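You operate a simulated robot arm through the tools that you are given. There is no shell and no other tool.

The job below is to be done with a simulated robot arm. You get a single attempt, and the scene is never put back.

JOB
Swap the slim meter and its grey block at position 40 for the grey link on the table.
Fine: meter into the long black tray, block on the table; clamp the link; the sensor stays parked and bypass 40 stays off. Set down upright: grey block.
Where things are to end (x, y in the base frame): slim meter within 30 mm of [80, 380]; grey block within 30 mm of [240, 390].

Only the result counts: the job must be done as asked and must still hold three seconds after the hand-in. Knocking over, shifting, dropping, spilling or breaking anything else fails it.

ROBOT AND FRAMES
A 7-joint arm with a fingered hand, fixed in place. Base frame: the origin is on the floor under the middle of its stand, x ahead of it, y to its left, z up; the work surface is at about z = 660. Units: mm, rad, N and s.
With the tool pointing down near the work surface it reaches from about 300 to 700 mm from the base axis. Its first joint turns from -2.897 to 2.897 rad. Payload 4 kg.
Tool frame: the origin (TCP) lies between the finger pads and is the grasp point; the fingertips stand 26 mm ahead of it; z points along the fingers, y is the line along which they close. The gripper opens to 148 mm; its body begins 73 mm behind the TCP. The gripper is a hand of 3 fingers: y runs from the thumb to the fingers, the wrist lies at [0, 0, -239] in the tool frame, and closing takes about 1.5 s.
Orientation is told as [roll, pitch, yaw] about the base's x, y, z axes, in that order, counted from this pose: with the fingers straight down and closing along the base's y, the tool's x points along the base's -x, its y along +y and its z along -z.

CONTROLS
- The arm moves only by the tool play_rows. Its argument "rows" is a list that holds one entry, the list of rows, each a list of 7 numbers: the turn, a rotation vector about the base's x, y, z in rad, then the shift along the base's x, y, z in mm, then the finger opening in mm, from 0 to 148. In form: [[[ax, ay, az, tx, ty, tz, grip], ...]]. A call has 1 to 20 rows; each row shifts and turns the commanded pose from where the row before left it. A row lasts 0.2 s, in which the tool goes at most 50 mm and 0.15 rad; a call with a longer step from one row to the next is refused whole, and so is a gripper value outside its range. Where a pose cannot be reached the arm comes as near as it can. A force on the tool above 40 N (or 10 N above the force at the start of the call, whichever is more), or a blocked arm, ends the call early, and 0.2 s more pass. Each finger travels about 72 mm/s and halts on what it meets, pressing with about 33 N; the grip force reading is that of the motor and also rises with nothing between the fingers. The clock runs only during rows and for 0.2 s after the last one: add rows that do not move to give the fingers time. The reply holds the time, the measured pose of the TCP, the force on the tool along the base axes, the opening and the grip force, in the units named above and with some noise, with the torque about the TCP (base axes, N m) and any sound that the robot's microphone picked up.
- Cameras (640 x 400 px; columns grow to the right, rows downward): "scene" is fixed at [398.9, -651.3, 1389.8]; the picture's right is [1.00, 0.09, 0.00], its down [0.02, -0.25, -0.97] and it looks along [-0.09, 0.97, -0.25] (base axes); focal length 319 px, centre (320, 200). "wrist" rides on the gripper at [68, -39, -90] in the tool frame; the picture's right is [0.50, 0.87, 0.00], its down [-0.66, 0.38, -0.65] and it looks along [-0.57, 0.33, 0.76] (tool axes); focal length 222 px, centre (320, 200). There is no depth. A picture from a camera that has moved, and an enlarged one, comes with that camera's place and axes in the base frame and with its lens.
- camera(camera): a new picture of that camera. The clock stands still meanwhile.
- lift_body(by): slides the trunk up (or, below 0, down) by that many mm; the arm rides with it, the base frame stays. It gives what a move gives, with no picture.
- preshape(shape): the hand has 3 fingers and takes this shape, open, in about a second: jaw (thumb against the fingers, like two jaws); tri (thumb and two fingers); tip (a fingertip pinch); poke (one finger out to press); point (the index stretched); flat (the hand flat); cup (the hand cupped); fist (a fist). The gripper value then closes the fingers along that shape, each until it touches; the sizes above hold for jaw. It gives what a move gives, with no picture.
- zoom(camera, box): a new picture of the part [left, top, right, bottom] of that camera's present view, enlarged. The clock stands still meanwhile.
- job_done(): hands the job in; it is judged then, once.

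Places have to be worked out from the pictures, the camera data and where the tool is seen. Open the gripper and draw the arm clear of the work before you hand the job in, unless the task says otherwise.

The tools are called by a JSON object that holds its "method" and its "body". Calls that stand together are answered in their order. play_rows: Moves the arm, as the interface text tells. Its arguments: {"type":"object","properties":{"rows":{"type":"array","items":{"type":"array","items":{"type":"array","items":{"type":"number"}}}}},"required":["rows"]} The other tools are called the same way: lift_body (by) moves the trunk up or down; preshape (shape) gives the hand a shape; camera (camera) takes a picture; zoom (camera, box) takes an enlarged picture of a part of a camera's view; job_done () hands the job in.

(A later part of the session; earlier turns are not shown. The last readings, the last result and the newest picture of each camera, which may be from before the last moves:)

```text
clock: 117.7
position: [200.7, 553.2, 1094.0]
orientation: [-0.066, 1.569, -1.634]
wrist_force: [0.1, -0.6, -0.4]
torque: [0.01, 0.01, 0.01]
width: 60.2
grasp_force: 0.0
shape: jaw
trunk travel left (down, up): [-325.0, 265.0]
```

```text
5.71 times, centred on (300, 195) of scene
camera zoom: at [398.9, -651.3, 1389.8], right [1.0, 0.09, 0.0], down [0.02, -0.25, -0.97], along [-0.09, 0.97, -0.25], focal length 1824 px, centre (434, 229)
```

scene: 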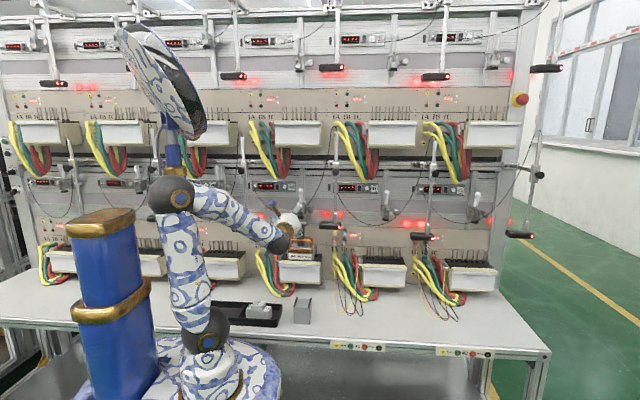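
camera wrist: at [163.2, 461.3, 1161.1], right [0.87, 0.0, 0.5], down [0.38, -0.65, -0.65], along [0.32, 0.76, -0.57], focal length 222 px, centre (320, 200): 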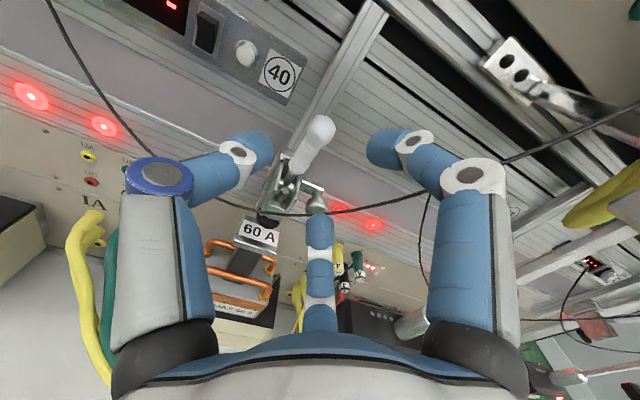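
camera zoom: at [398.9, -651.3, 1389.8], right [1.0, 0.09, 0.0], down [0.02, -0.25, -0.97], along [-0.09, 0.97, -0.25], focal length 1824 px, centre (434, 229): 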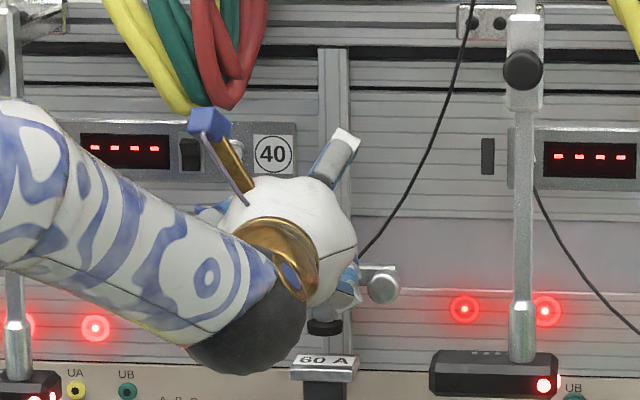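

The knob is centred in the hand's view. I narrow to opening 50, raise 6 mm and move in so the fingertips surround the knob.

{"method": "play_rows", "body": {"rows": [[[0, 0, 0, 0, 5, 3, 50], [0, 0, 0, 0, 10, 3, 50], [0, 0, 0, 0, 12, 0, 50], [0, 0, 0, 0, 12, 0, 50], [0, 0, 0, 0, 12, 0, 50], [0, 0, 0, 0, 10, 0, 50], [0, 0, 0, 0, 0, 0, 50]]]}}

{"method": "camera", "body": {"camera": "wrist"}}

{"method": "zoom", "body": {"camera": "wrist", "box": [210, 70, 430, 270]}}

```text
clock: 119.3
position: [201.1, 613.3, 1101.1]
orientation: [0.364, 1.569, -1.205]
wrist_force: [-0.3, -0.3, 0.0]
torque: [0.01, 0.01, -0.01]
width: 50.2
grasp_force: 0.0
shape: jaw
trunk travel left (down, up): [-325.0, 265.0]
```

```text
taken
camera wrist: at [163.2, 522.2, 1167.9], right [0.87, 0.0, 0.5], down [0.38, -0.65, -0.65], along [0.33, 0.76, -0.57], focal length 222 px, centre (320, 200)
```

wrist: 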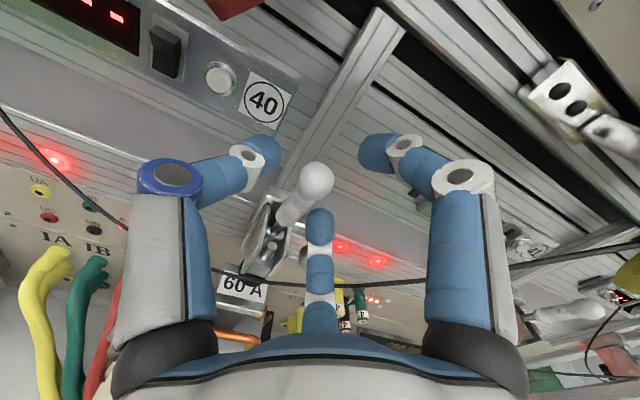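

```text
2.00 times, centred on (320, 170) of wrist
camera zoom: at [163.2, 522.2, 1167.9], right [0.87, 0.0, 0.5], down [0.38, -0.65, -0.65], along [0.33, 0.76, -0.57], focal length 444 px, centre (320, 260)
```

zoom: 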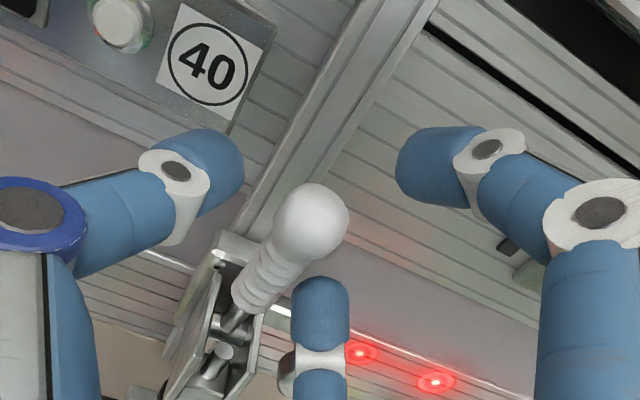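

The knob sits centrally between the three fingertips at (201, 632, 1098). I close on it.

{"method": "play_rows", "body": {"rows": [[[0, 0, 0, 0, 0, 0, 40], [0, 0, 0, 0, 0, 0, 32], [0, 0, 0, 0, 0, 0, 24], [0, 0, 0, 0, 0, 0, 16], [0, 0, 0, 0, 0, 0, 8], [0, 0, 0, 0, 0, 0, 8]]]}}

{"method": "zoom", "body": {"camera": "wrist", "box": [210, 70, 430, 270]}}

```text
clock: 120.7
position: [201.1, 613.5, 1101.8]
orientation: [2.523, 1.568, 0.957]
wrist_force: [1.7, 0.8, 5.1]
torque: [0.1, 0.02, -0.01]
width: 16.5
grasp_force: 33.3
shape: jaw
trunk travel left (down, up): [-325.0, 265.0]
```

```text
2.00 times, centred on (320, 170) of wrist
camera zoom: at [163.3, 521.6, 1168.5], right [0.87, 0.0, 0.5], down [0.38, -0.65, -0.66], along [0.33, 0.76, -0.57], focal length 444 px, centre (320, 260)
```

zoom: 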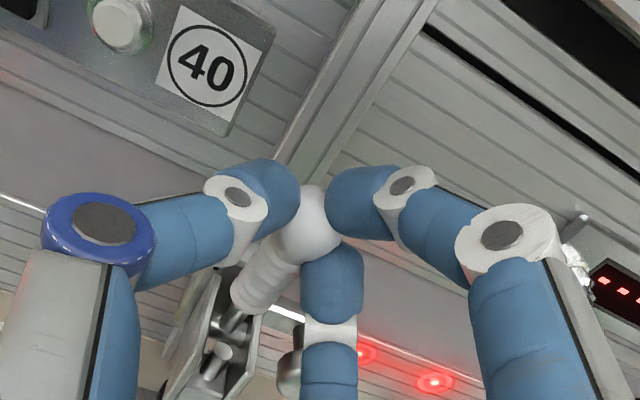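

The knob is gripped firmly (33 N). I swing the handle outwards and down along its arc, first 45°, watching the load.

{"method": "play_rows", "body": {"rows": [[[0, 0, 0, 0, -4.2, -0.5, 0], [0, 0, 0, 0, -4.2, -0.6, 0], [0, 0, 0, 0, -8.2, -2.3, 0], [0, 0, 0, 0, -7.9, -3.3, 0], [0, 0, 0, 0, 0, 0, 0]]]}}

{"method": "camera", "body": {"camera": "wrist"}}

{"method": "zoom", "body": {"camera": "wrist", "box": [210, 70, 430, 270]}}

```text
clock: 121.9
position: [199.2, 588.4, 1095.5]
orientation: [2.381, 1.568, 0.814]
wrist_force: [-7.0, -5.0, 9.4]
torque: [0.17, 0.04, 0.13]
width: 12.7
grasp_force: 33.2
shape: jaw
trunk travel left (down, up): [-325.0, 265.0]
```

```text
taken
camera wrist: at [160.5, 496.0, 1162.4], right [0.87, 0.0, 0.5], down [0.38, -0.65, -0.66], along [0.32, 0.76, -0.56], focal length 222 px, centre (320, 200)
```

wrist: 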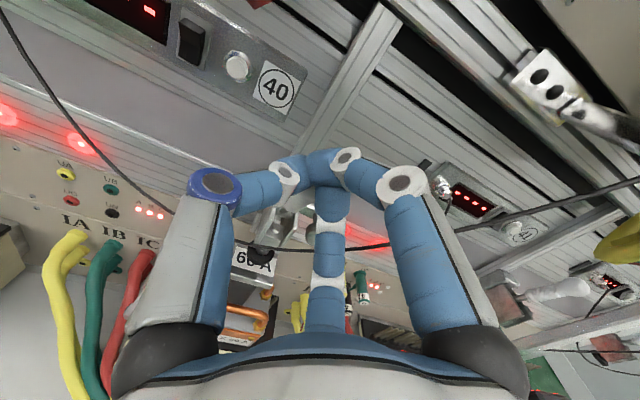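

```text
2.00 times, centred on (320, 170) of wrist
camera zoom: at [160.5, 496.0, 1162.4], right [0.87, 0.0, 0.5], down [0.38, -0.65, -0.66], along [0.32, 0.76, -0.56], focal length 444 px, centre (320, 260)
```

zoom: 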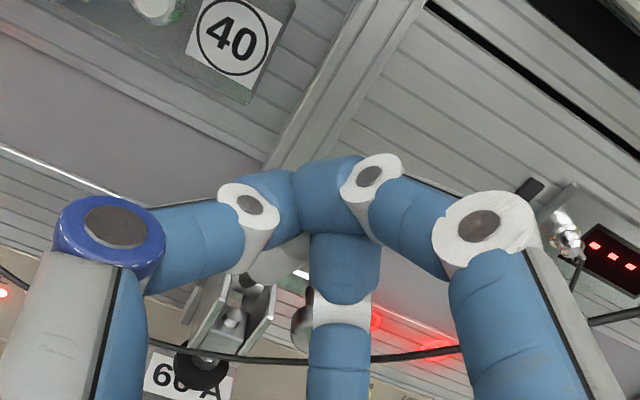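

The width dropped to 12.7 mm; I check from the scene camera how the handle stands now.

{"method": "zoom", "body": {"camera": "scene", "box": [270, 170, 330, 230]}}

{"method": "zoom", "body": {"camera": "wrist", "box": [250, 130, 390, 290]}}

```text
6.67 times, centred on (300, 200) of scene
camera zoom: at [398.9, -651.3, 1389.8], right [1.0, 0.09, 0.0], down [0.02, -0.25, -0.97], along [-0.09, 0.97, -0.25], focal length 2128 px, centre (453, 200)
```

zoom: 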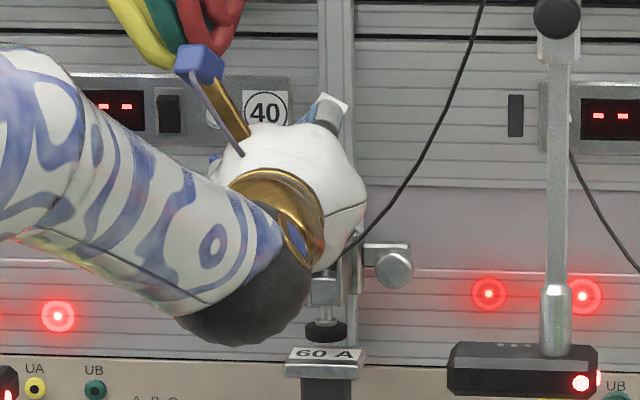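

```text
2.50 times, centred on (320, 210) of wrist
camera zoom: at [160.5, 496.0, 1162.4], right [0.87, 0.0, 0.5], down [0.38, -0.65, -0.66], along [0.32, 0.76, -0.56], focal length 555 px, centre (320, 175)
```

zoom: 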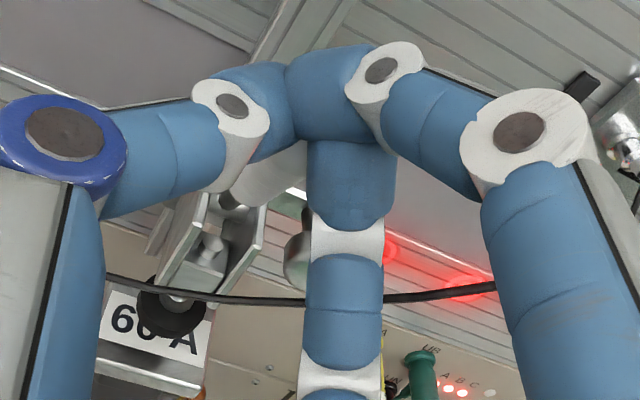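

The foot has already come down some, and the handle is still caught between the fingers. I continue along the arc in small steps.

{"method": "play_rows", "body": {"rows": [[[0, 0, 0, 0.5, -3.6, -2.2, 0], [0, 0, 0, 0.5, -3.6, -2.2, 0], [0, 0, 0, 0, -3.3, -2.6, 0], [0, 0, 0, 0, -3.3, -2.6, 0], [0, 0, 0, 0, 0, 0, 0]]]}}

{"method": "zoom", "body": {"camera": "scene", "box": [270, 170, 330, 230]}}

{"method": "zoom", "body": {"camera": "wrist", "box": [230, 100, 410, 290]}}

```text
clock: 123.1
position: [199.1, 574.6, 1087.4]
orientation: [2.022, 1.567, 0.456]
wrist_force: [-13.7, -7.7, 10.1]
torque: [0.26, 0.09, 0.29]
width: 12.7
grasp_force: 33.5
shape: jaw
trunk travel left (down, up): [-325.0, 265.0]
```

```text
6.67 times, centred on (300, 200) of scene
camera zoom: at [398.9, -651.3, 1389.8], right [1.0, 0.09, 0.0], down [0.02, -0.25, -0.97], along [-0.09, 0.97, -0.25], focal length 2128 px, centre (453, 200)
```

zoom: 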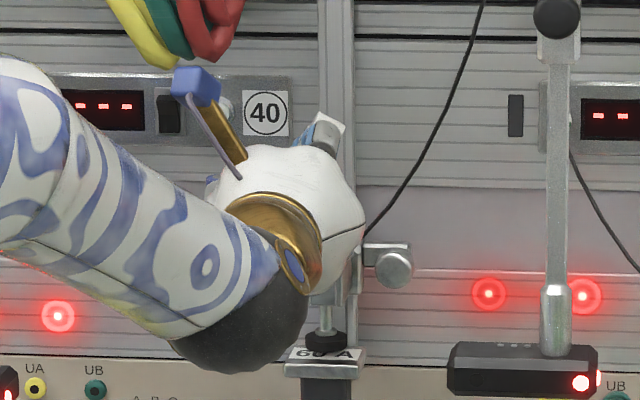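

```text
2.11 times, centred on (320, 195) of wrist
camera zoom: at [161.3, 482.4, 1152.8], right [0.86, 0.0, 0.5], down [0.38, -0.65, -0.66], along [0.33, 0.76, -0.56], focal length 468 px, centre (320, 210)
```

zoom: 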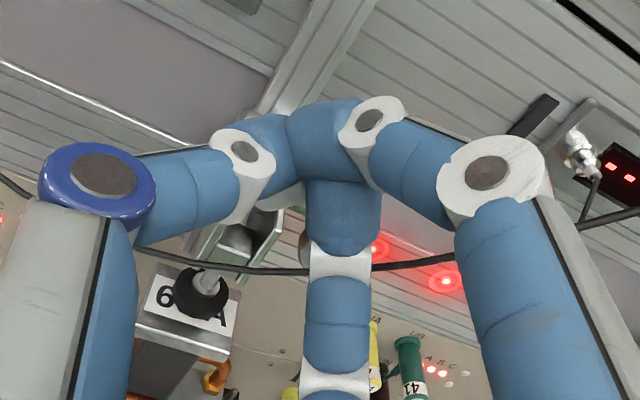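

The foot is nearly on the cap. A sideways load built up (tool too far +x), so I shift −3 mm in x and continue down the arc.

{"method": "play_rows", "body": {"rows": [[[0, 0, 0, -1.5, -3, -3, 0], [0, 0, 0, -1.5, -2.7, -3.3, 0], [0, 0, 0, 0, -2.5, -3.5, 0], [0, 0, 0, 0, -2.2, -3.6, 0], [0, 0, 0, 0, 0, 0, 0]]]}}

{"method": "zoom", "body": {"camera": "scene", "box": [270, 170, 330, 230]}}

{"method": "zoom", "body": {"camera": "wrist", "box": [230, 100, 410, 290]}}

```text
clock: 124.3
position: [198.0, 564.2, 1072.1]
orientation: [2.433, 1.569, 0.864]
wrist_force: [-7.5, -10.7, 11.8]
torque: [0.24, 0.06, 0.21]
width: 12.6
grasp_force: 33.0
shape: jaw
trunk travel left (down, up): [-325.0, 265.0]
```

```text
6.67 times, centred on (300, 200) of scene
camera zoom: at [398.9, -651.3, 1389.8], right [1.0, 0.09, 0.0], down [0.02, -0.25, -0.97], along [-0.09, 0.97, -0.25], focal length 2128 px, centre (453, 200)
```

zoom: 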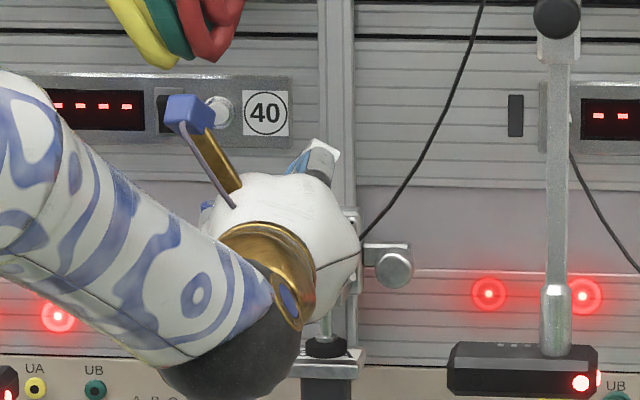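

```text
2.11 times, centred on (320, 195) of wrist
camera zoom: at [159.8, 471.3, 1139.5], right [0.87, 0.0, 0.5], down [0.38, -0.65, -0.66], along [0.33, 0.76, -0.56], focal length 468 px, centre (320, 210)
```

zoom: 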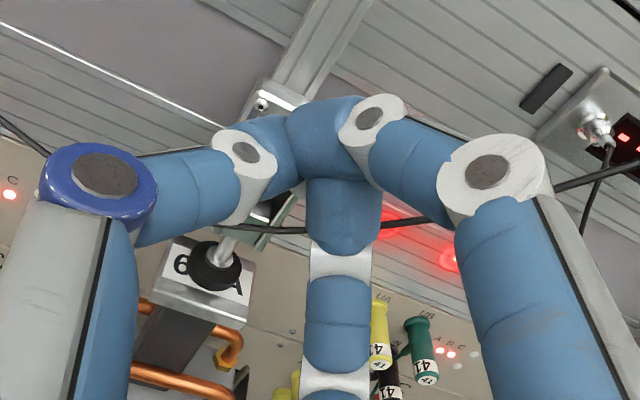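

The foot now touches the cap. I keep lowering the handle towards horizontal, in small steps with force checks.

{"method": "play_rows", "body": {"rows": [[[0, 0, 0, -0.5, -2.5, -4, 0], [0, 0, 0, -0.5, -2, -4.5, 0], [0, 0, 0, 0, -1.5, -4.5, 0], [0, 0, 0, 0, 0, 0, 0]]]}}

{"method": "zoom", "body": {"camera": "scene", "box": [270, 170, 330, 230]}}

{"method": "zoom", "body": {"camera": "wrist", "box": [210, 100, 410, 330]}}

```text
clock: 125.3
position: [199.1, 559.6, 1058.8]
orientation: [-0.163, 1.568, -1.732]
wrist_force: [0.5, 0.5, 0.7]
torque: [-0.01, 0.0, 0.02]
width: 11.9
grasp_force: 32.9
shape: jaw
trunk travel left (down, up): [-325.0, 265.0]
```

```text
6.67 times, centred on (300, 200) of scene
camera zoom: at [398.9, -651.3, 1389.8], right [1.0, 0.09, 0.0], down [0.02, -0.25, -0.97], along [-0.09, 0.97, -0.25], focal length 2128 px, centre (453, 200)
```

zoom: 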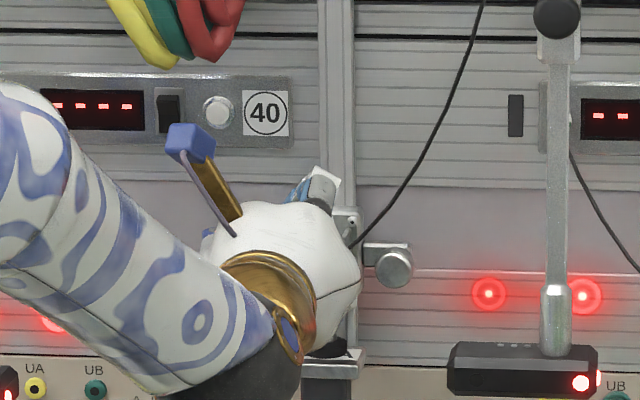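

```text
1.74 times, centred on (310, 215) of wrist
camera zoom: at [160.6, 467.4, 1124.5], right [0.87, 0.0, 0.5], down [0.38, -0.65, -0.65], along [0.33, 0.76, -0.57], focal length 386 px, centre (337, 174)
```

zoom: 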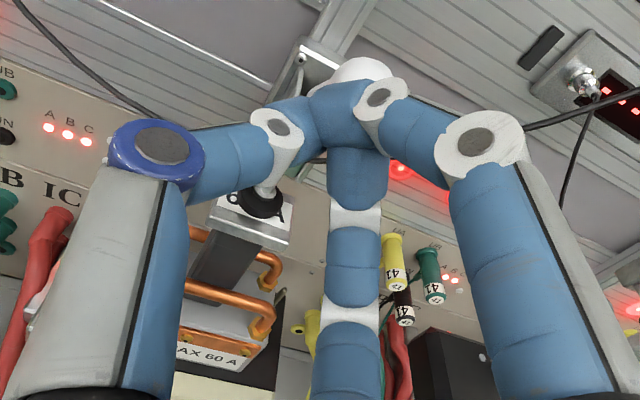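

The knob slipped out of the fingers at about half-way (handle now ~45°, knob near (198, 588, 1077), foot on the cap). I back off, keep the hand closed and come in above it, with the thumb lying over the handle, to press it down.

{"method": "play_rows", "body": {"rows": [[[0, 0, 0, 0, -12, -3, 0], [0, 0, 0, 0, -15, 0, 0], [0, 0, 0, 4, -10, 10, 0], [0, 0, 0, 6, 0, 15, 0], [0, 0, 0, 6, 0, 20, 0], [0, 0, 0, 5, 0, 12, 0], [0, 0, 0, 0, 0, 0, 0]]]}}

{"method": "camera", "body": {"camera": "wrist"}}

{"method": "zoom", "body": {"camera": "scene", "box": [265, 165, 345, 235]}}

{"method": "zoom", "body": {"camera": "wrist", "box": [200, 60, 400, 260]}}

```text
clock: 126.9
position: [218.4, 520.6, 1112.8]
orientation: [-0.057, 1.569, -1.623]
wrist_force: [0.7, 0.4, 0.0]
torque: [0.01, -0.02, 0.01]
width: 11.9
grasp_force: 33.1
shape: jaw
trunk travel left (down, up): [-325.0, 265.0]
```

```text
taken
camera wrist: at [180.7, 429.9, 1179.0], right [0.87, 0.0, 0.5], down [0.38, -0.65, -0.65], along [0.32, 0.76, -0.57], focal length 222 px, centre (320, 200)
```

wrist: 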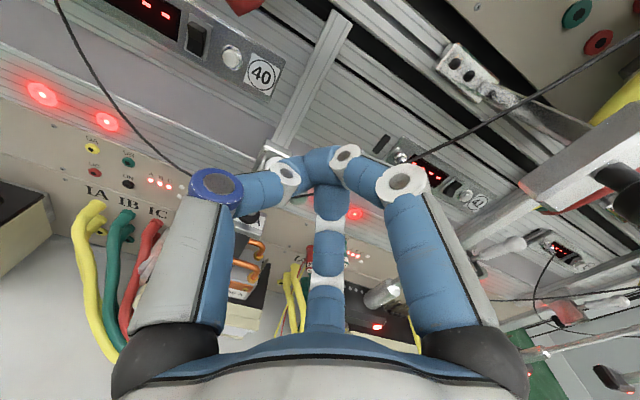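

```text
5.71 times, centred on (305, 200) of scene
camera zoom: at [398.9, -651.3, 1389.8], right [1.0, 0.09, 0.0], down [0.02, -0.25, -0.97], along [-0.09, 0.97, -0.25], focal length 1824 px, centre (406, 200)
```

zoom: 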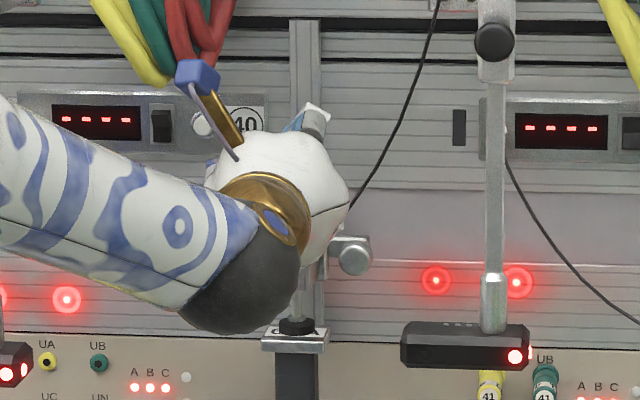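

```text
2.00 times, centred on (300, 160) of wrist
camera zoom: at [180.7, 429.9, 1179.0], right [0.87, 0.0, 0.5], down [0.38, -0.65, -0.65], along [0.32, 0.76, -0.57], focal length 444 px, centre (360, 280)
```

zoom: 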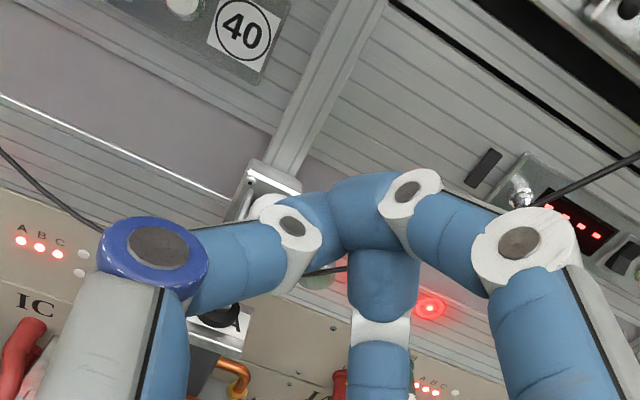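

The knob is hidden by the thumb. I step back to get a clear look at the handle's position.

{"method": "play_rows", "body": {"rows": [[[0, 0, 0, 0, -25, -10, 30], [0, 0, 0, 0, -30, -10, 60], [0, 0, 0, 0, -25, -10, 100], [0, 0, 0, 0, 0, 0, 120], [0, 0, 0, 0, 0, 0, 120]]]}}

{"method": "zoom", "body": {"camera": "wrist", "box": [200, 60, 400, 240]}}

{"method": "zoom", "body": {"camera": "wrist", "box": [240, 90, 320, 170]}}

```text
clock: 128.1
position: [220.2, 440.2, 1082.2]
orientation: [0.223, 1.569, -1.346]
wrist_force: [-0.4, 0.1, 0.4]
torque: [0.0, 0.02, 0.01]
width: 119.8
grasp_force: 0.0
shape: jaw
trunk travel left (down, up): [-325.0, 265.0]
```

```text
2.22 times, centred on (300, 150) of wrist
camera zoom: at [180.7, 349.6, 1148.7], right [0.87, 0.0, 0.5], down [0.38, -0.65, -0.65], along [0.32, 0.76, -0.57], focal length 494 px, centre (364, 311)
```

zoom: 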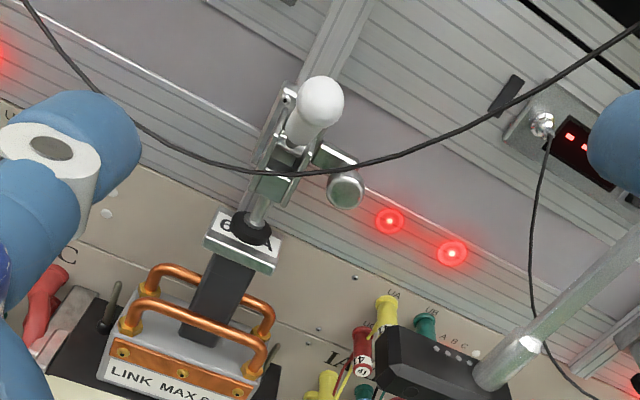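

```text
5.00 times, centred on (280, 130) of wrist
camera zoom: at [180.7, 349.6, 1148.7], right [0.87, 0.0, 0.5], down [0.38, -0.65, -0.65], along [0.32, 0.76, -0.57], focal length 1111 px, centre (520, 550)
```

zoom: 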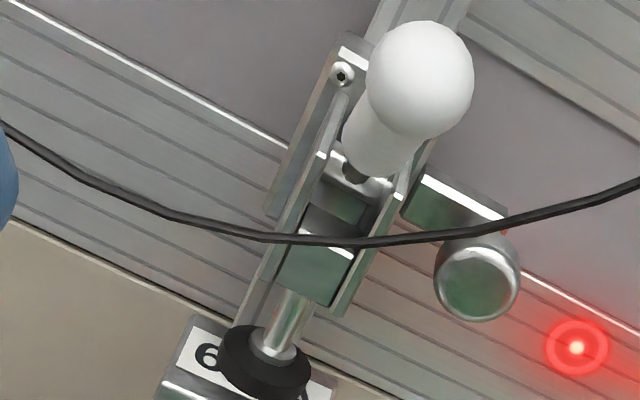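

The handle rests at about 48° (knob ≈ (201, 585, 1073)) with the foot on the cap. I close the hand again and come in above the knob with the thumb over it.

{"method": "play_rows", "body": {"rows": [[[0, 0, 0, 0, 10, 8, 60], [0, 0, 0, 0, 20, 8, 20], [0, 0, 0, 0, 25, 8, 0], [0, 0, 0, 0, 25, 2, 0], [0, 0, 0, 0, 20, 0, 0], [0, 0, 0, 0, 15, 0, 0], [0, 0, 0, 0, 15, 0, 0], [0, 0, 0, 0, 0, 0, 0]]]}}

{"method": "camera", "body": {"camera": "wrist"}}

{"method": "zoom", "body": {"camera": "wrist", "box": [200, 100, 400, 300]}}

```text
clock: 129.9
position: [219.7, 571.9, 1107.3]
orientation: [0.129, 1.569, -1.439]
wrist_force: [-1.0, -0.1, -0.1]
torque: [-0.01, -0.03, -0.03]
width: 0.1
grasp_force: 33.3
shape: jaw
trunk travel left (down, up): [-325.0, 265.0]
```

```text
taken
camera wrist: at [181.3, 480.5, 1174.7], right [0.87, 0.0, 0.5], down [0.38, -0.65, -0.65], along [0.33, 0.76, -0.57], focal length 222 px, centre (320, 200)
```

wrist: 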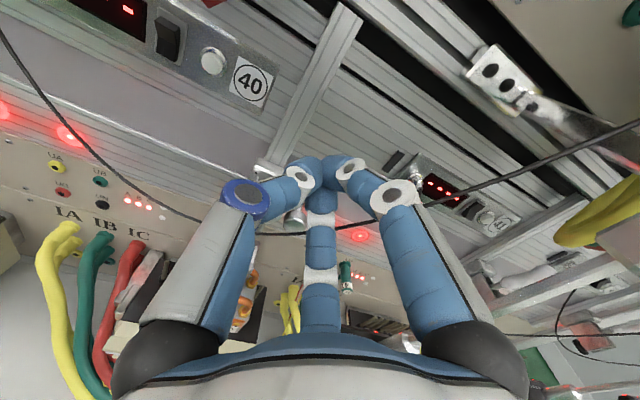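

```text
2.00 times, centred on (300, 200) of wrist
camera zoom: at [181.3, 480.5, 1174.7], right [0.87, 0.0, 0.5], down [0.38, -0.65, -0.65], along [0.33, 0.76, -0.57], focal length 444 px, centre (360, 200)
```

zoom: 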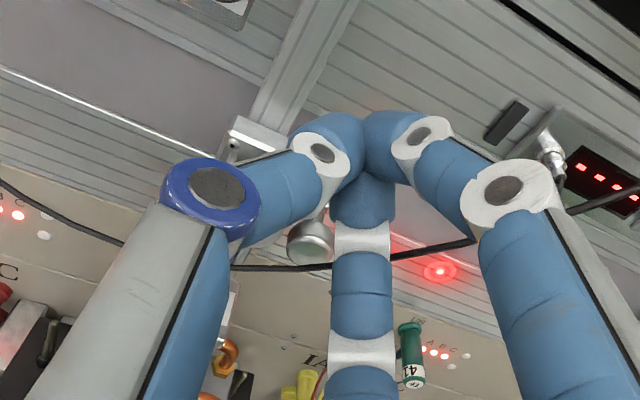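

The knob should be directly under the thumb. I press down gently and watch the force.

{"method": "play_rows", "body": {"rows": [[[0, 0, 0, 0, 0, -5, 0], [0, 0, 0, 0, 0, -5, 0], [0, 0, 0, 0, -1, -4, 0], [0, 0, 0, 0, 0, 0, 0]]]}}

{"method": "play_rows", "body": {"rows": [[[0, 0, 0, 0, -1.5, -4, 0], [0, 0, 0, 0, -1.5, -4, 0], [0, 0, 0, 0, 0, 0, 0]]]}}

{"method": "zoom", "body": {"camera": "wrist", "box": [200, 100, 400, 300]}}

{"method": "zoom", "body": {"camera": "scene", "box": [265, 165, 345, 235]}}

```text
clock: 130.9
position: [218.3, 571.1, 1093.6]
orientation: [0.357, 1.569, -1.212]
wrist_force: [-0.5, 0.6, 0.3]
torque: [0.02, 0.02, 0.01]
width: 0.0
grasp_force: 32.8
shape: jaw
trunk travel left (down, up): [-325.0, 265.0]
```

```text
clock: 131.7
position: [220.0, 568.7, 1085.5]
orientation: [-0.069, 1.57, -1.639]
wrist_force: [0.1, -0.5, 0.1]
torque: [0.03, -0.01, -0.01]
width: 0.1
grasp_force: 33.5
shape: jaw
trunk travel left (down, up): [-325.0, 265.0]
```

```text
2.00 times, centred on (300, 200) of wrist
camera zoom: at [181.0, 476.2, 1153.1], right [0.87, 0.0, 0.5], down [0.38, -0.65, -0.65], along [0.32, 0.76, -0.57], focal length 444 px, centre (360, 200)
```

zoom: 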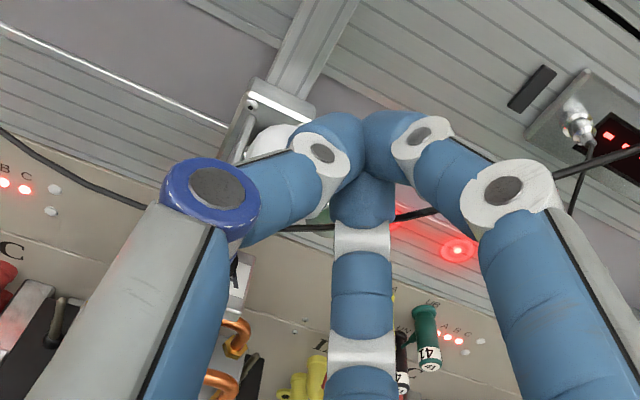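

```text
5.71 times, centred on (305, 200) of scene
camera zoom: at [398.9, -651.3, 1389.8], right [1.0, 0.09, 0.0], down [0.02, -0.25, -0.97], along [-0.09, 0.97, -0.25], focal length 1824 px, centre (406, 200)
```

zoom: 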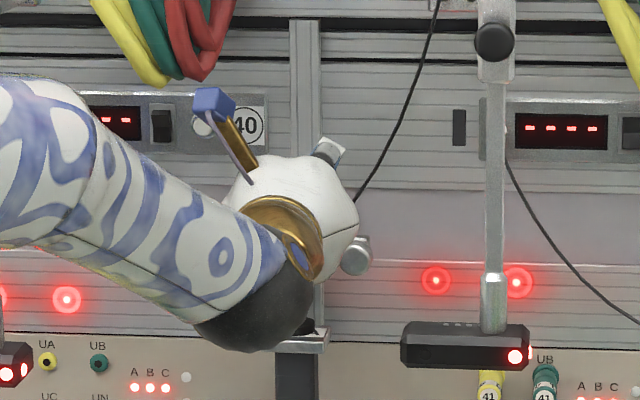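

The knob is further back (≈ (201, 593, 1070)) than the thumb's place, so this pose is not good for pressing. I back off and turn the hand to point forward and 30° down (thumb lowest), so the thumb's underside can press the knob from above.

{"method": "play_rows", "body": {"rows": [[[0, 0, 0, 0, -20, 5, 0], [0, 0, 0, -3, -30, 5, 0], [0, 0, 0, -4, -30, 5, 0], [0, 0, 0, -4, -20, 5, 0], [-0.03731, -0.13923, 0.03731, -0.8, 0, 1, 0], [-0.03731, -0.13923, 0.03731, -0.8, 0, 1, 0], [-0.03731, -0.13923, 0.03731, -0.8, 0, 1, 0], [-0.03731, -0.13923, 0.03731, -0.8, 0, 1, 0], [-0.03731, -0.13923, 0.03731, -0.8, 0, 1, 0], [-0.03731, -0.13923, 0.03731, -0.8, 0, 1, 0], [-0.03731, -0.13923, 0.03731, -0.8, 0, 1, 0], [-0.03731, -0.13923, 0.03731, -0.8, 0, 1, 0], [-0.03731, -0.13923, 0.03731, -0.8, 0, 1, 0], [-0.03731, -0.13923, 0.03731, -0.8, 0, 1, 0], [-0.03731, -0.13923, 0.03731, 0, 0, 1, 0], [0, 0, 0, 0, 0, 0, 0]]]}}

{"method": "camera", "body": {"camera": "wrist"}}

{"method": "camera", "body": {"camera": "scene"}}

```text
clock: 135.1
position: [199.5, 468.0, 1118.2]
orientation: [1.044, -0.004, -0.001]
wrist_force: [0.0, -0.6, -1.0]
torque: [-0.01, 0.0, -0.01]
width: 0.1
grasp_force: 33.1
shape: jaw
trunk travel left (down, up): [-325.0, 265.0]
```

```text
taken
camera wrist: at [132.5, 368.6, 1128.1], right [-0.5, 0.44, 0.75], down [0.65, -0.37, 0.66], along [0.57, 0.82, -0.1], focal length 222 px, centre (320, 200)
```

wrist: 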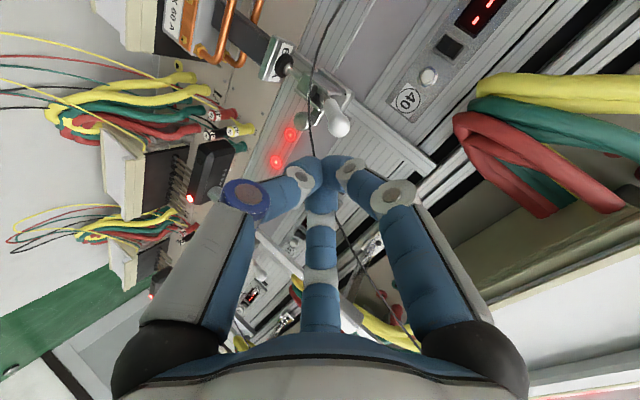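

```text
taken
```

scene: 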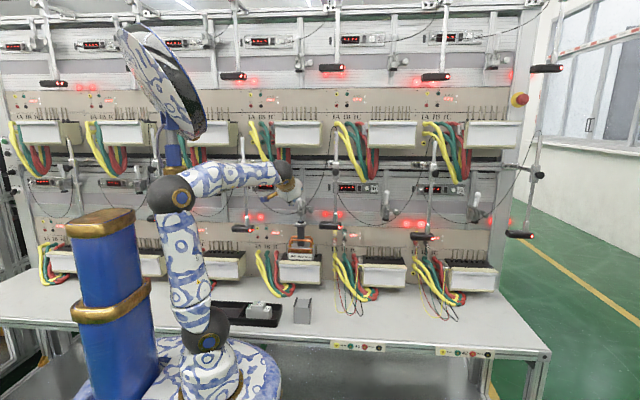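

This pose gives a good side view of the clamp. I zoom in on it to fix the knob position.

{"method": "zoom", "body": {"camera": "wrist", "box": [240, 40, 380, 160]}}

{"method": "zoom", "body": {"camera": "wrist", "box": [380, 60, 640, 260]}}

```text
3.33 times, centred on (310, 100) of wrist
camera zoom: at [132.5, 368.6, 1128.1], right [-0.5, 0.44, 0.75], down [0.65, -0.37, 0.66], along [0.57, 0.82, -0.1], focal length 740 px, centre (353, 533)
```

zoom: 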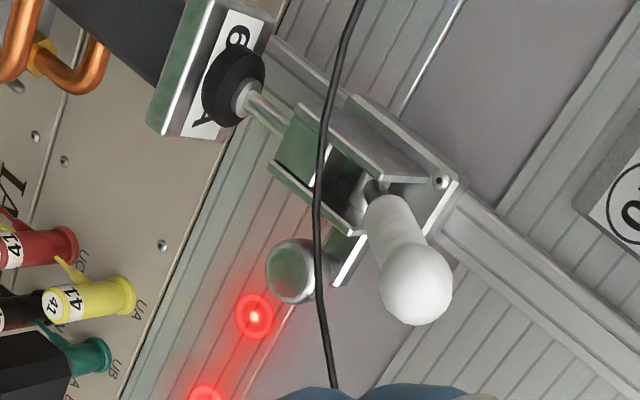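

```text
2.00 times, centred on (510, 160) of wrist
camera zoom: at [132.5, 368.6, 1128.1], right [-0.5, 0.44, 0.75], down [0.65, -0.37, 0.66], along [0.57, 0.82, -0.1], focal length 444 px, centre (-60, 280)
```

zoom: 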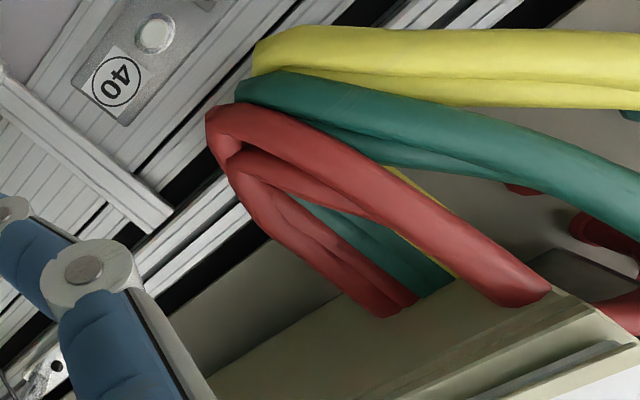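

The knob is at (201, 590, 1071), pivot near (649, 1023), lever 76 mm. The upper cables' lowest point is near (140, 593, 1152), so I stay below/right of it. I go in above the knob.

{"method": "play_rows", "body": {"rows": [[[0, 0, 0, 0.5, 20, 0, 0], [0, 0, 0, 0.5, 20, 0, 0], [0, 0, 0, 0.5, 20, 0, 0], [0, 0, 0, 0, 15, 0, 0], [0, 0, 0, 0, 15, 0, 0], [0, 0, 0, 0, 11, -1, 0], [0, 0, 0, 0, 0, 0, 0]]]}}

{"method": "camera", "body": {"camera": "wrist"}}

{"method": "zoom", "body": {"camera": "wrist", "box": [220, 60, 420, 260]}}

{"method": "zoom", "body": {"camera": "scene", "box": [260, 160, 340, 230]}}

```text
clock: 136.7
position: [201.0, 569.7, 1116.7]
orientation: [1.045, -0.002, 0.001]
wrist_force: [-0.1, 0.5, 0.0]
torque: [0.01, -0.06, -0.01]
width: 0.0
grasp_force: 33.3
shape: jaw
trunk travel left (down, up): [-325.0, 265.0]
```

```text
taken
camera wrist: at [134.7, 470.0, 1127.5], right [-0.5, 0.44, 0.75], down [0.65, -0.38, 0.66], along [0.57, 0.82, -0.1], focal length 222 px, centre (320, 200)
```

wrist: 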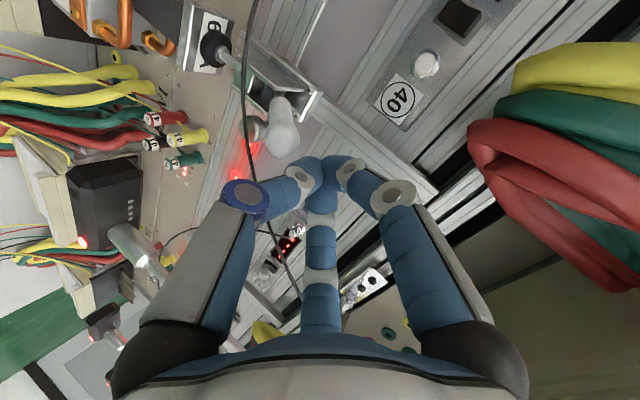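

```text
2.00 times, centred on (320, 160) of wrist
camera zoom: at [134.7, 470.0, 1127.5], right [-0.5, 0.44, 0.75], down [0.65, -0.38, 0.66], along [0.57, 0.82, -0.1], focal length 444 px, centre (320, 280)
```

zoom: 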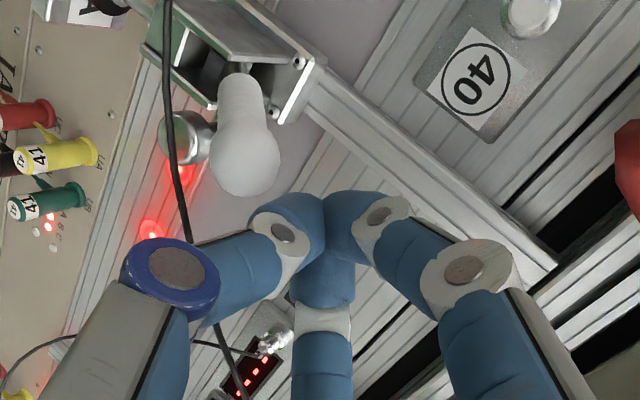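

```text
5.71 times, centred on (300, 195) of scene
camera zoom: at [398.9, -651.3, 1389.8], right [1.0, 0.09, 0.0], down [0.02, -0.25, -0.97], along [-0.09, 0.97, -0.25], focal length 1824 px, centre (434, 229)
```

zoom: 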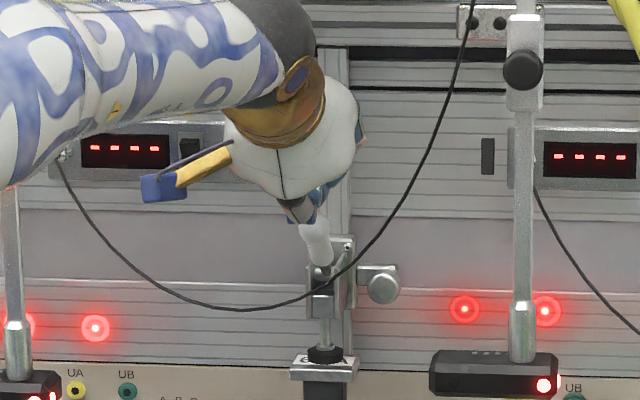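

The thumb tip is just above and slightly in front of the knob. I press down in small steps along the arc and watch the force.

{"method": "play_rows", "body": {"rows": [[[0, 0, 0, 0, 0, -4, 0], [0, 0, 0, 0, 0, -4, 0], [0, 0, 0, 0, -1, -3, 0], [0, 0, 0, 0, 0, 0, 0]]]}}

{"method": "zoom", "body": {"camera": "wrist", "box": [220, 60, 420, 260]}}

```text
clock: 137.7
position: [201.2, 567.2, 1105.2]
orientation: [1.043, -0.002, 0.0]
wrist_force: [-0.9, -1.8, -0.1]
torque: [0.0, 0.01, -0.02]
width: 0.1
grasp_force: 33.0
shape: jaw
trunk travel left (down, up): [-325.0, 265.0]
```

```text
2.00 times, centred on (320, 160) of wrist
camera zoom: at [134.3, 468.8, 1116.0], right [-0.5, 0.44, 0.75], down [0.65, -0.38, 0.66], along [0.57, 0.82, -0.1], focal length 444 px, centre (320, 280)
```

zoom: 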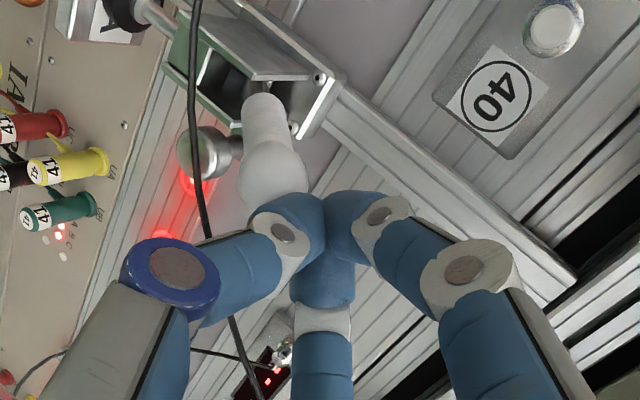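

The thumb is now at the knob. I continue pressing along the arc.

{"method": "play_rows", "body": {"rows": [[[0, 0, 0, 0, -2, -3.5, 0], [0, 0, 0, 0, -2, -3.5, 0], [0, 0, 0, 0, -2, -3.5, 0], [0, 0, 0, 0, 0, 0, 0]]]}}

{"method": "zoom", "body": {"camera": "wrist", "box": [200, 40, 420, 260]}}

{"method": "zoom", "body": {"camera": "scene", "box": [270, 165, 330, 230]}}

```text
clock: 138.7
position: [201.9, 561.8, 1095.1]
orientation: [1.047, -0.001, -0.001]
wrist_force: [-1.5, -1.1, 7.2]
torque: [0.1, 0.01, 0.02]
width: 0.0
grasp_force: 33.0
shape: jaw
trunk travel left (down, up): [-325.0, 265.0]
```

```text
1.82 times, centred on (310, 150) of wrist
camera zoom: at [134.3, 462.4, 1106.3], right [-0.5, 0.43, 0.75], down [0.65, -0.38, 0.66], along [0.57, 0.82, -0.1], focal length 404 px, centre (338, 291)
```

zoom: 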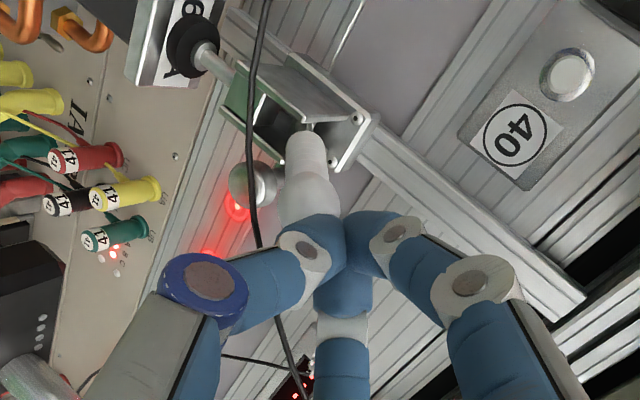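

```text
6.15 times, centred on (300, 198) of scene
camera zoom: at [398.9, -651.3, 1389.8], right [1.0, 0.09, 0.0], down [0.02, -0.25, -0.97], along [-0.09, 0.97, -0.25], focal length 1965 px, centre (443, 215)
```

zoom: 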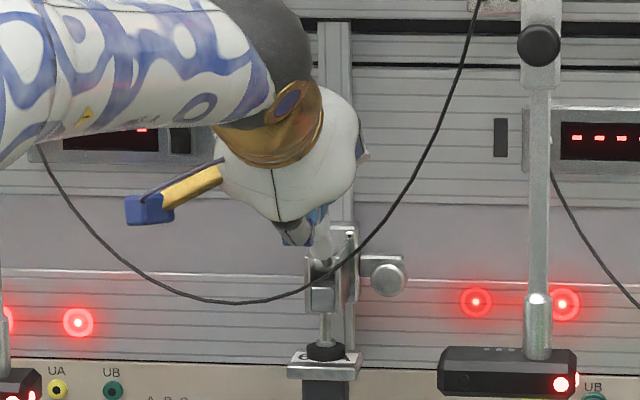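

The handle is yielding (knob now ≈ (588, 1064)) at about 7 N. I keep pressing down along its arc.

{"method": "play_rows", "body": {"rows": [[[0, 0, 0, 0, -1.5, -3.5, 0], [0, 0, 0, 0, -1.5, -3.5, 0], [0, 0, 0, 0, -1.5, -3.5, 0], [0, 0, 0, 0, 0, 0, 0]]]}}

{"method": "zoom", "body": {"camera": "wrist", "box": [200, 40, 420, 260]}}

{"method": "zoom", "body": {"camera": "scene", "box": [270, 165, 330, 230]}}

```text
clock: 139.7
position: [202.3, 555.4, 1086.6]
orientation: [1.048, -0.002, -0.002]
wrist_force: [1.9, -10.7, 14.4]
torque: [0.18, 0.01, -0.02]
width: 0.3
grasp_force: 33.2
shape: jaw
trunk travel left (down, up): [-325.0, 265.0]
```

```text
1.82 times, centred on (310, 150) of wrist
camera zoom: at [134.2, 456.4, 1096.3], right [-0.5, 0.43, 0.75], down [0.65, -0.38, 0.66], along [0.57, 0.82, -0.09], focal length 404 px, centre (338, 291)
```

zoom: 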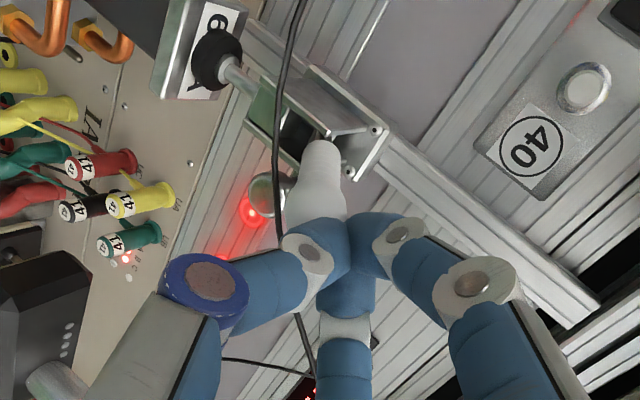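

```text
6.15 times, centred on (300, 198) of scene
camera zoom: at [398.9, -651.3, 1389.8], right [1.0, 0.09, 0.0], down [0.02, -0.25, -0.97], along [-0.09, 0.97, -0.25], focal length 1965 px, centre (443, 215)
```

zoom: 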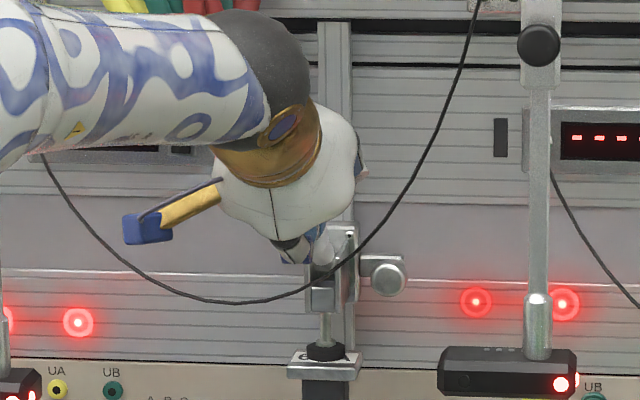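

The thumb is sliding towards the knob's front side (reaction −10.7/+14.4 N). I lift slightly, move 14 mm further in so the thumb lies over the top of the knob, and press again.

{"method": "play_rows", "body": {"rows": [[[0, 0, 0, 0, -2, 6, 0], [0, 0, 0, 0, 2, 8, 0], [0, 0, 0, -0.5, 8, 4, 0], [0, 0, 0, -0.5, 8, 0, 0], [0, 0, 0, 0, 0, 0, 0]]]}}

{"method": "zoom", "body": {"camera": "wrist", "box": [200, 40, 420, 260]}}

```text
clock: 140.9
position: [200.4, 573.2, 1102.9]
orientation: [1.044, 0.0, -0.001]
wrist_force: [-0.3, -0.1, 1.3]
torque: [0.02, 0.01, 0.03]
width: 0.0
grasp_force: 32.6
shape: jaw
trunk travel left (down, up): [-325.0, 265.0]
```

```text
1.82 times, centred on (310, 150) of wrist
camera zoom: at [133.3, 474.7, 1113.6], right [-0.5, 0.44, 0.75], down [0.65, -0.38, 0.66], along [0.57, 0.82, -0.1], focal length 404 px, centre (338, 291)
```

zoom: 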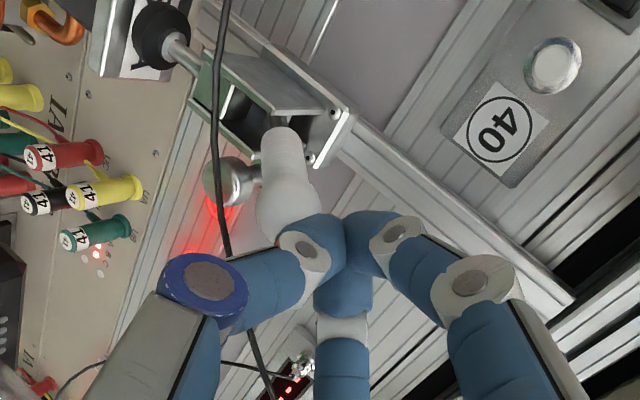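

The thumb is on top of the knob again (knob ≈ (592, 1068)). I press more directly downward now.

{"method": "play_rows", "body": {"rows": [[[0, 0, 0, 0, 0, -3, 0], [0, 0, 0, 0, 0, -3, 0], [0, 0, 0, 0, -0.5, -3, 0], [0, 0, 0, 0, 0, 0, 0]]]}}

{"method": "zoom", "body": {"camera": "wrist", "box": [200, 40, 420, 260]}}

```text
clock: 141.9
position: [199.8, 572.0, 1094.6]
orientation: [1.047, -0.001, 0.0]
wrist_force: [1.7, -3.5, 10.4]
torque: [0.07, -0.05, -0.03]
width: 0.1
grasp_force: 32.9
shape: jaw
trunk travel left (down, up): [-325.0, 265.0]
```

```text
1.82 times, centred on (310, 150) of wrist
camera zoom: at [133.7, 472.9, 1104.8], right [-0.5, 0.43, 0.75], down [0.65, -0.38, 0.66], along [0.57, 0.82, -0.1], focal length 404 px, centre (338, 291)
```

zoom: 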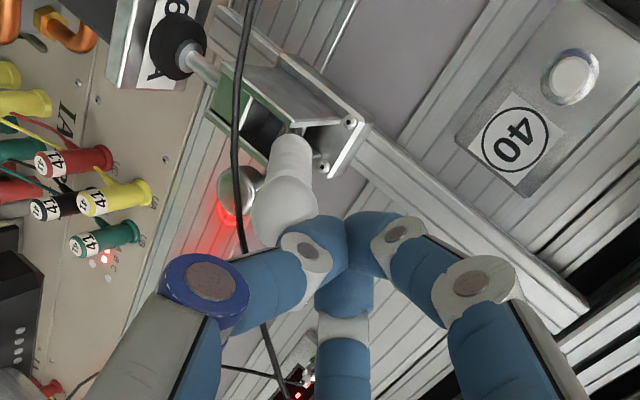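

That works: the handle is at about 30° now (10 N). I continue down.

{"method": "play_rows", "body": {"rows": [[[0, 0, 0, 0, -1, -3.5, 0], [0, 0, 0, 0, -1, -3.5, 0], [0, 0, 0, 0, -1, -3.5, 0], [0, 0, 0, 0, 0, 0, 0]]]}}

{"method": "zoom", "body": {"camera": "wrist", "box": [200, 40, 420, 260]}}

```text
clock: 142.9
position: [200.3, 568.6, 1083.6]
orientation: [1.045, -0.002, 0.0]
wrist_force: [0.1, -3.5, 9.7]
torque: [0.02, -0.02, -0.03]
width: 0.0
grasp_force: 32.9
shape: jaw
trunk travel left (down, up): [-325.0, 265.0]
```

```text
1.82 times, centred on (310, 150) of wrist
camera zoom: at [133.0, 469.8, 1094.0], right [-0.5, 0.44, 0.75], down [0.65, -0.38, 0.66], along [0.57, 0.82, -0.1], focal length 404 px, centre (338, 291)
```

zoom: 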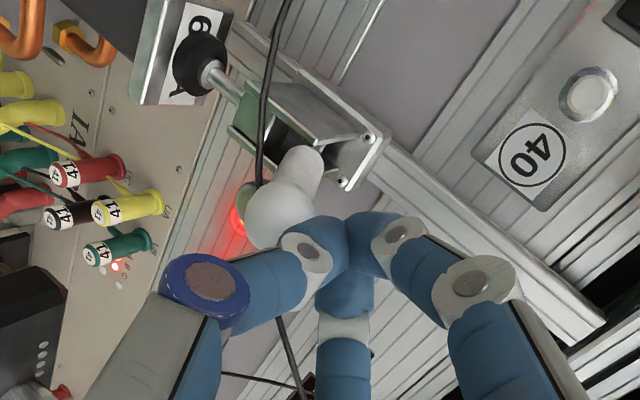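

The handle keeps following. I continue in the same way.

{"method": "play_rows", "body": {"rows": [[[0, 0, 0, 0, -0.8, -3.5, 0], [0, 0, 0, 0, -0.8, -3.5, 0], [0, 0, 0, 0, -0.6, -3.5, 0], [0, 0, 0, 0, 0, 0, 0]]]}}

{"method": "play_rows", "body": {"rows": [[[0, 0, 0, 0, -0.4, -3.5, 0], [0, 0, 0, 0, -0.3, -3.5, 0], [0, 0, 0, 0, 0, 0, 0]]]}}

{"method": "zoom", "body": {"camera": "wrist", "box": [200, 40, 420, 260]}}

{"method": "zoom", "body": {"camera": "scene", "box": [270, 165, 330, 230]}}

```text
clock: 143.9
position: [200.6, 567.5, 1072.5]
orientation: [1.043, -0.001, 0.0]
wrist_force: [-0.1, -1.8, 4.3]
torque: [0.0, 0.01, 0.0]
width: 0.0
grasp_force: 33.2
shape: jaw
trunk travel left (down, up): [-325.0, 265.0]
```

```text
clock: 144.7
position: [201.6, 567.6, 1064.8]
orientation: [1.042, -0.002, -0.001]
wrist_force: [-0.3, -0.5, -0.1]
torque: [0.03, 0.01, 0.01]
width: 0.0
grasp_force: 33.0
shape: jaw
trunk travel left (down, up): [-325.0, 265.0]
```

```text
1.82 times, centred on (310, 150) of wrist
camera zoom: at [133.5, 467.9, 1075.9], right [-0.5, 0.44, 0.75], down [0.65, -0.37, 0.66], along [0.57, 0.82, -0.1], focal length 404 px, centre (338, 291)
```

zoom: 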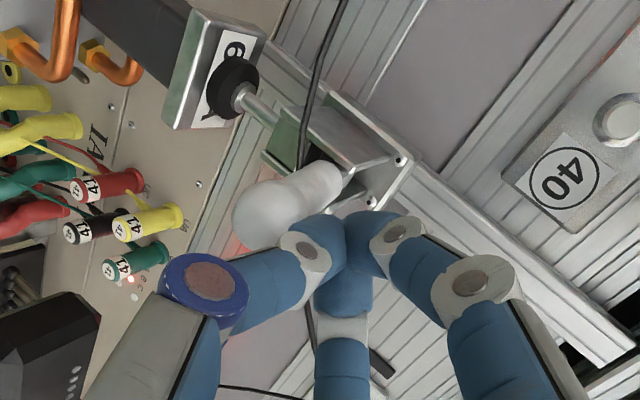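

```text
6.15 times, centred on (300, 198) of scene
camera zoom: at [398.9, -651.3, 1389.8], right [1.0, 0.09, 0.0], down [0.02, -0.25, -0.97], along [-0.09, 0.97, -0.25], focal length 1965 px, centre (443, 215)
```

zoom: 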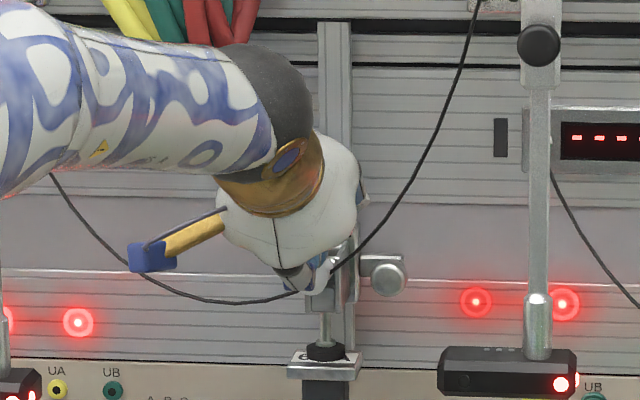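

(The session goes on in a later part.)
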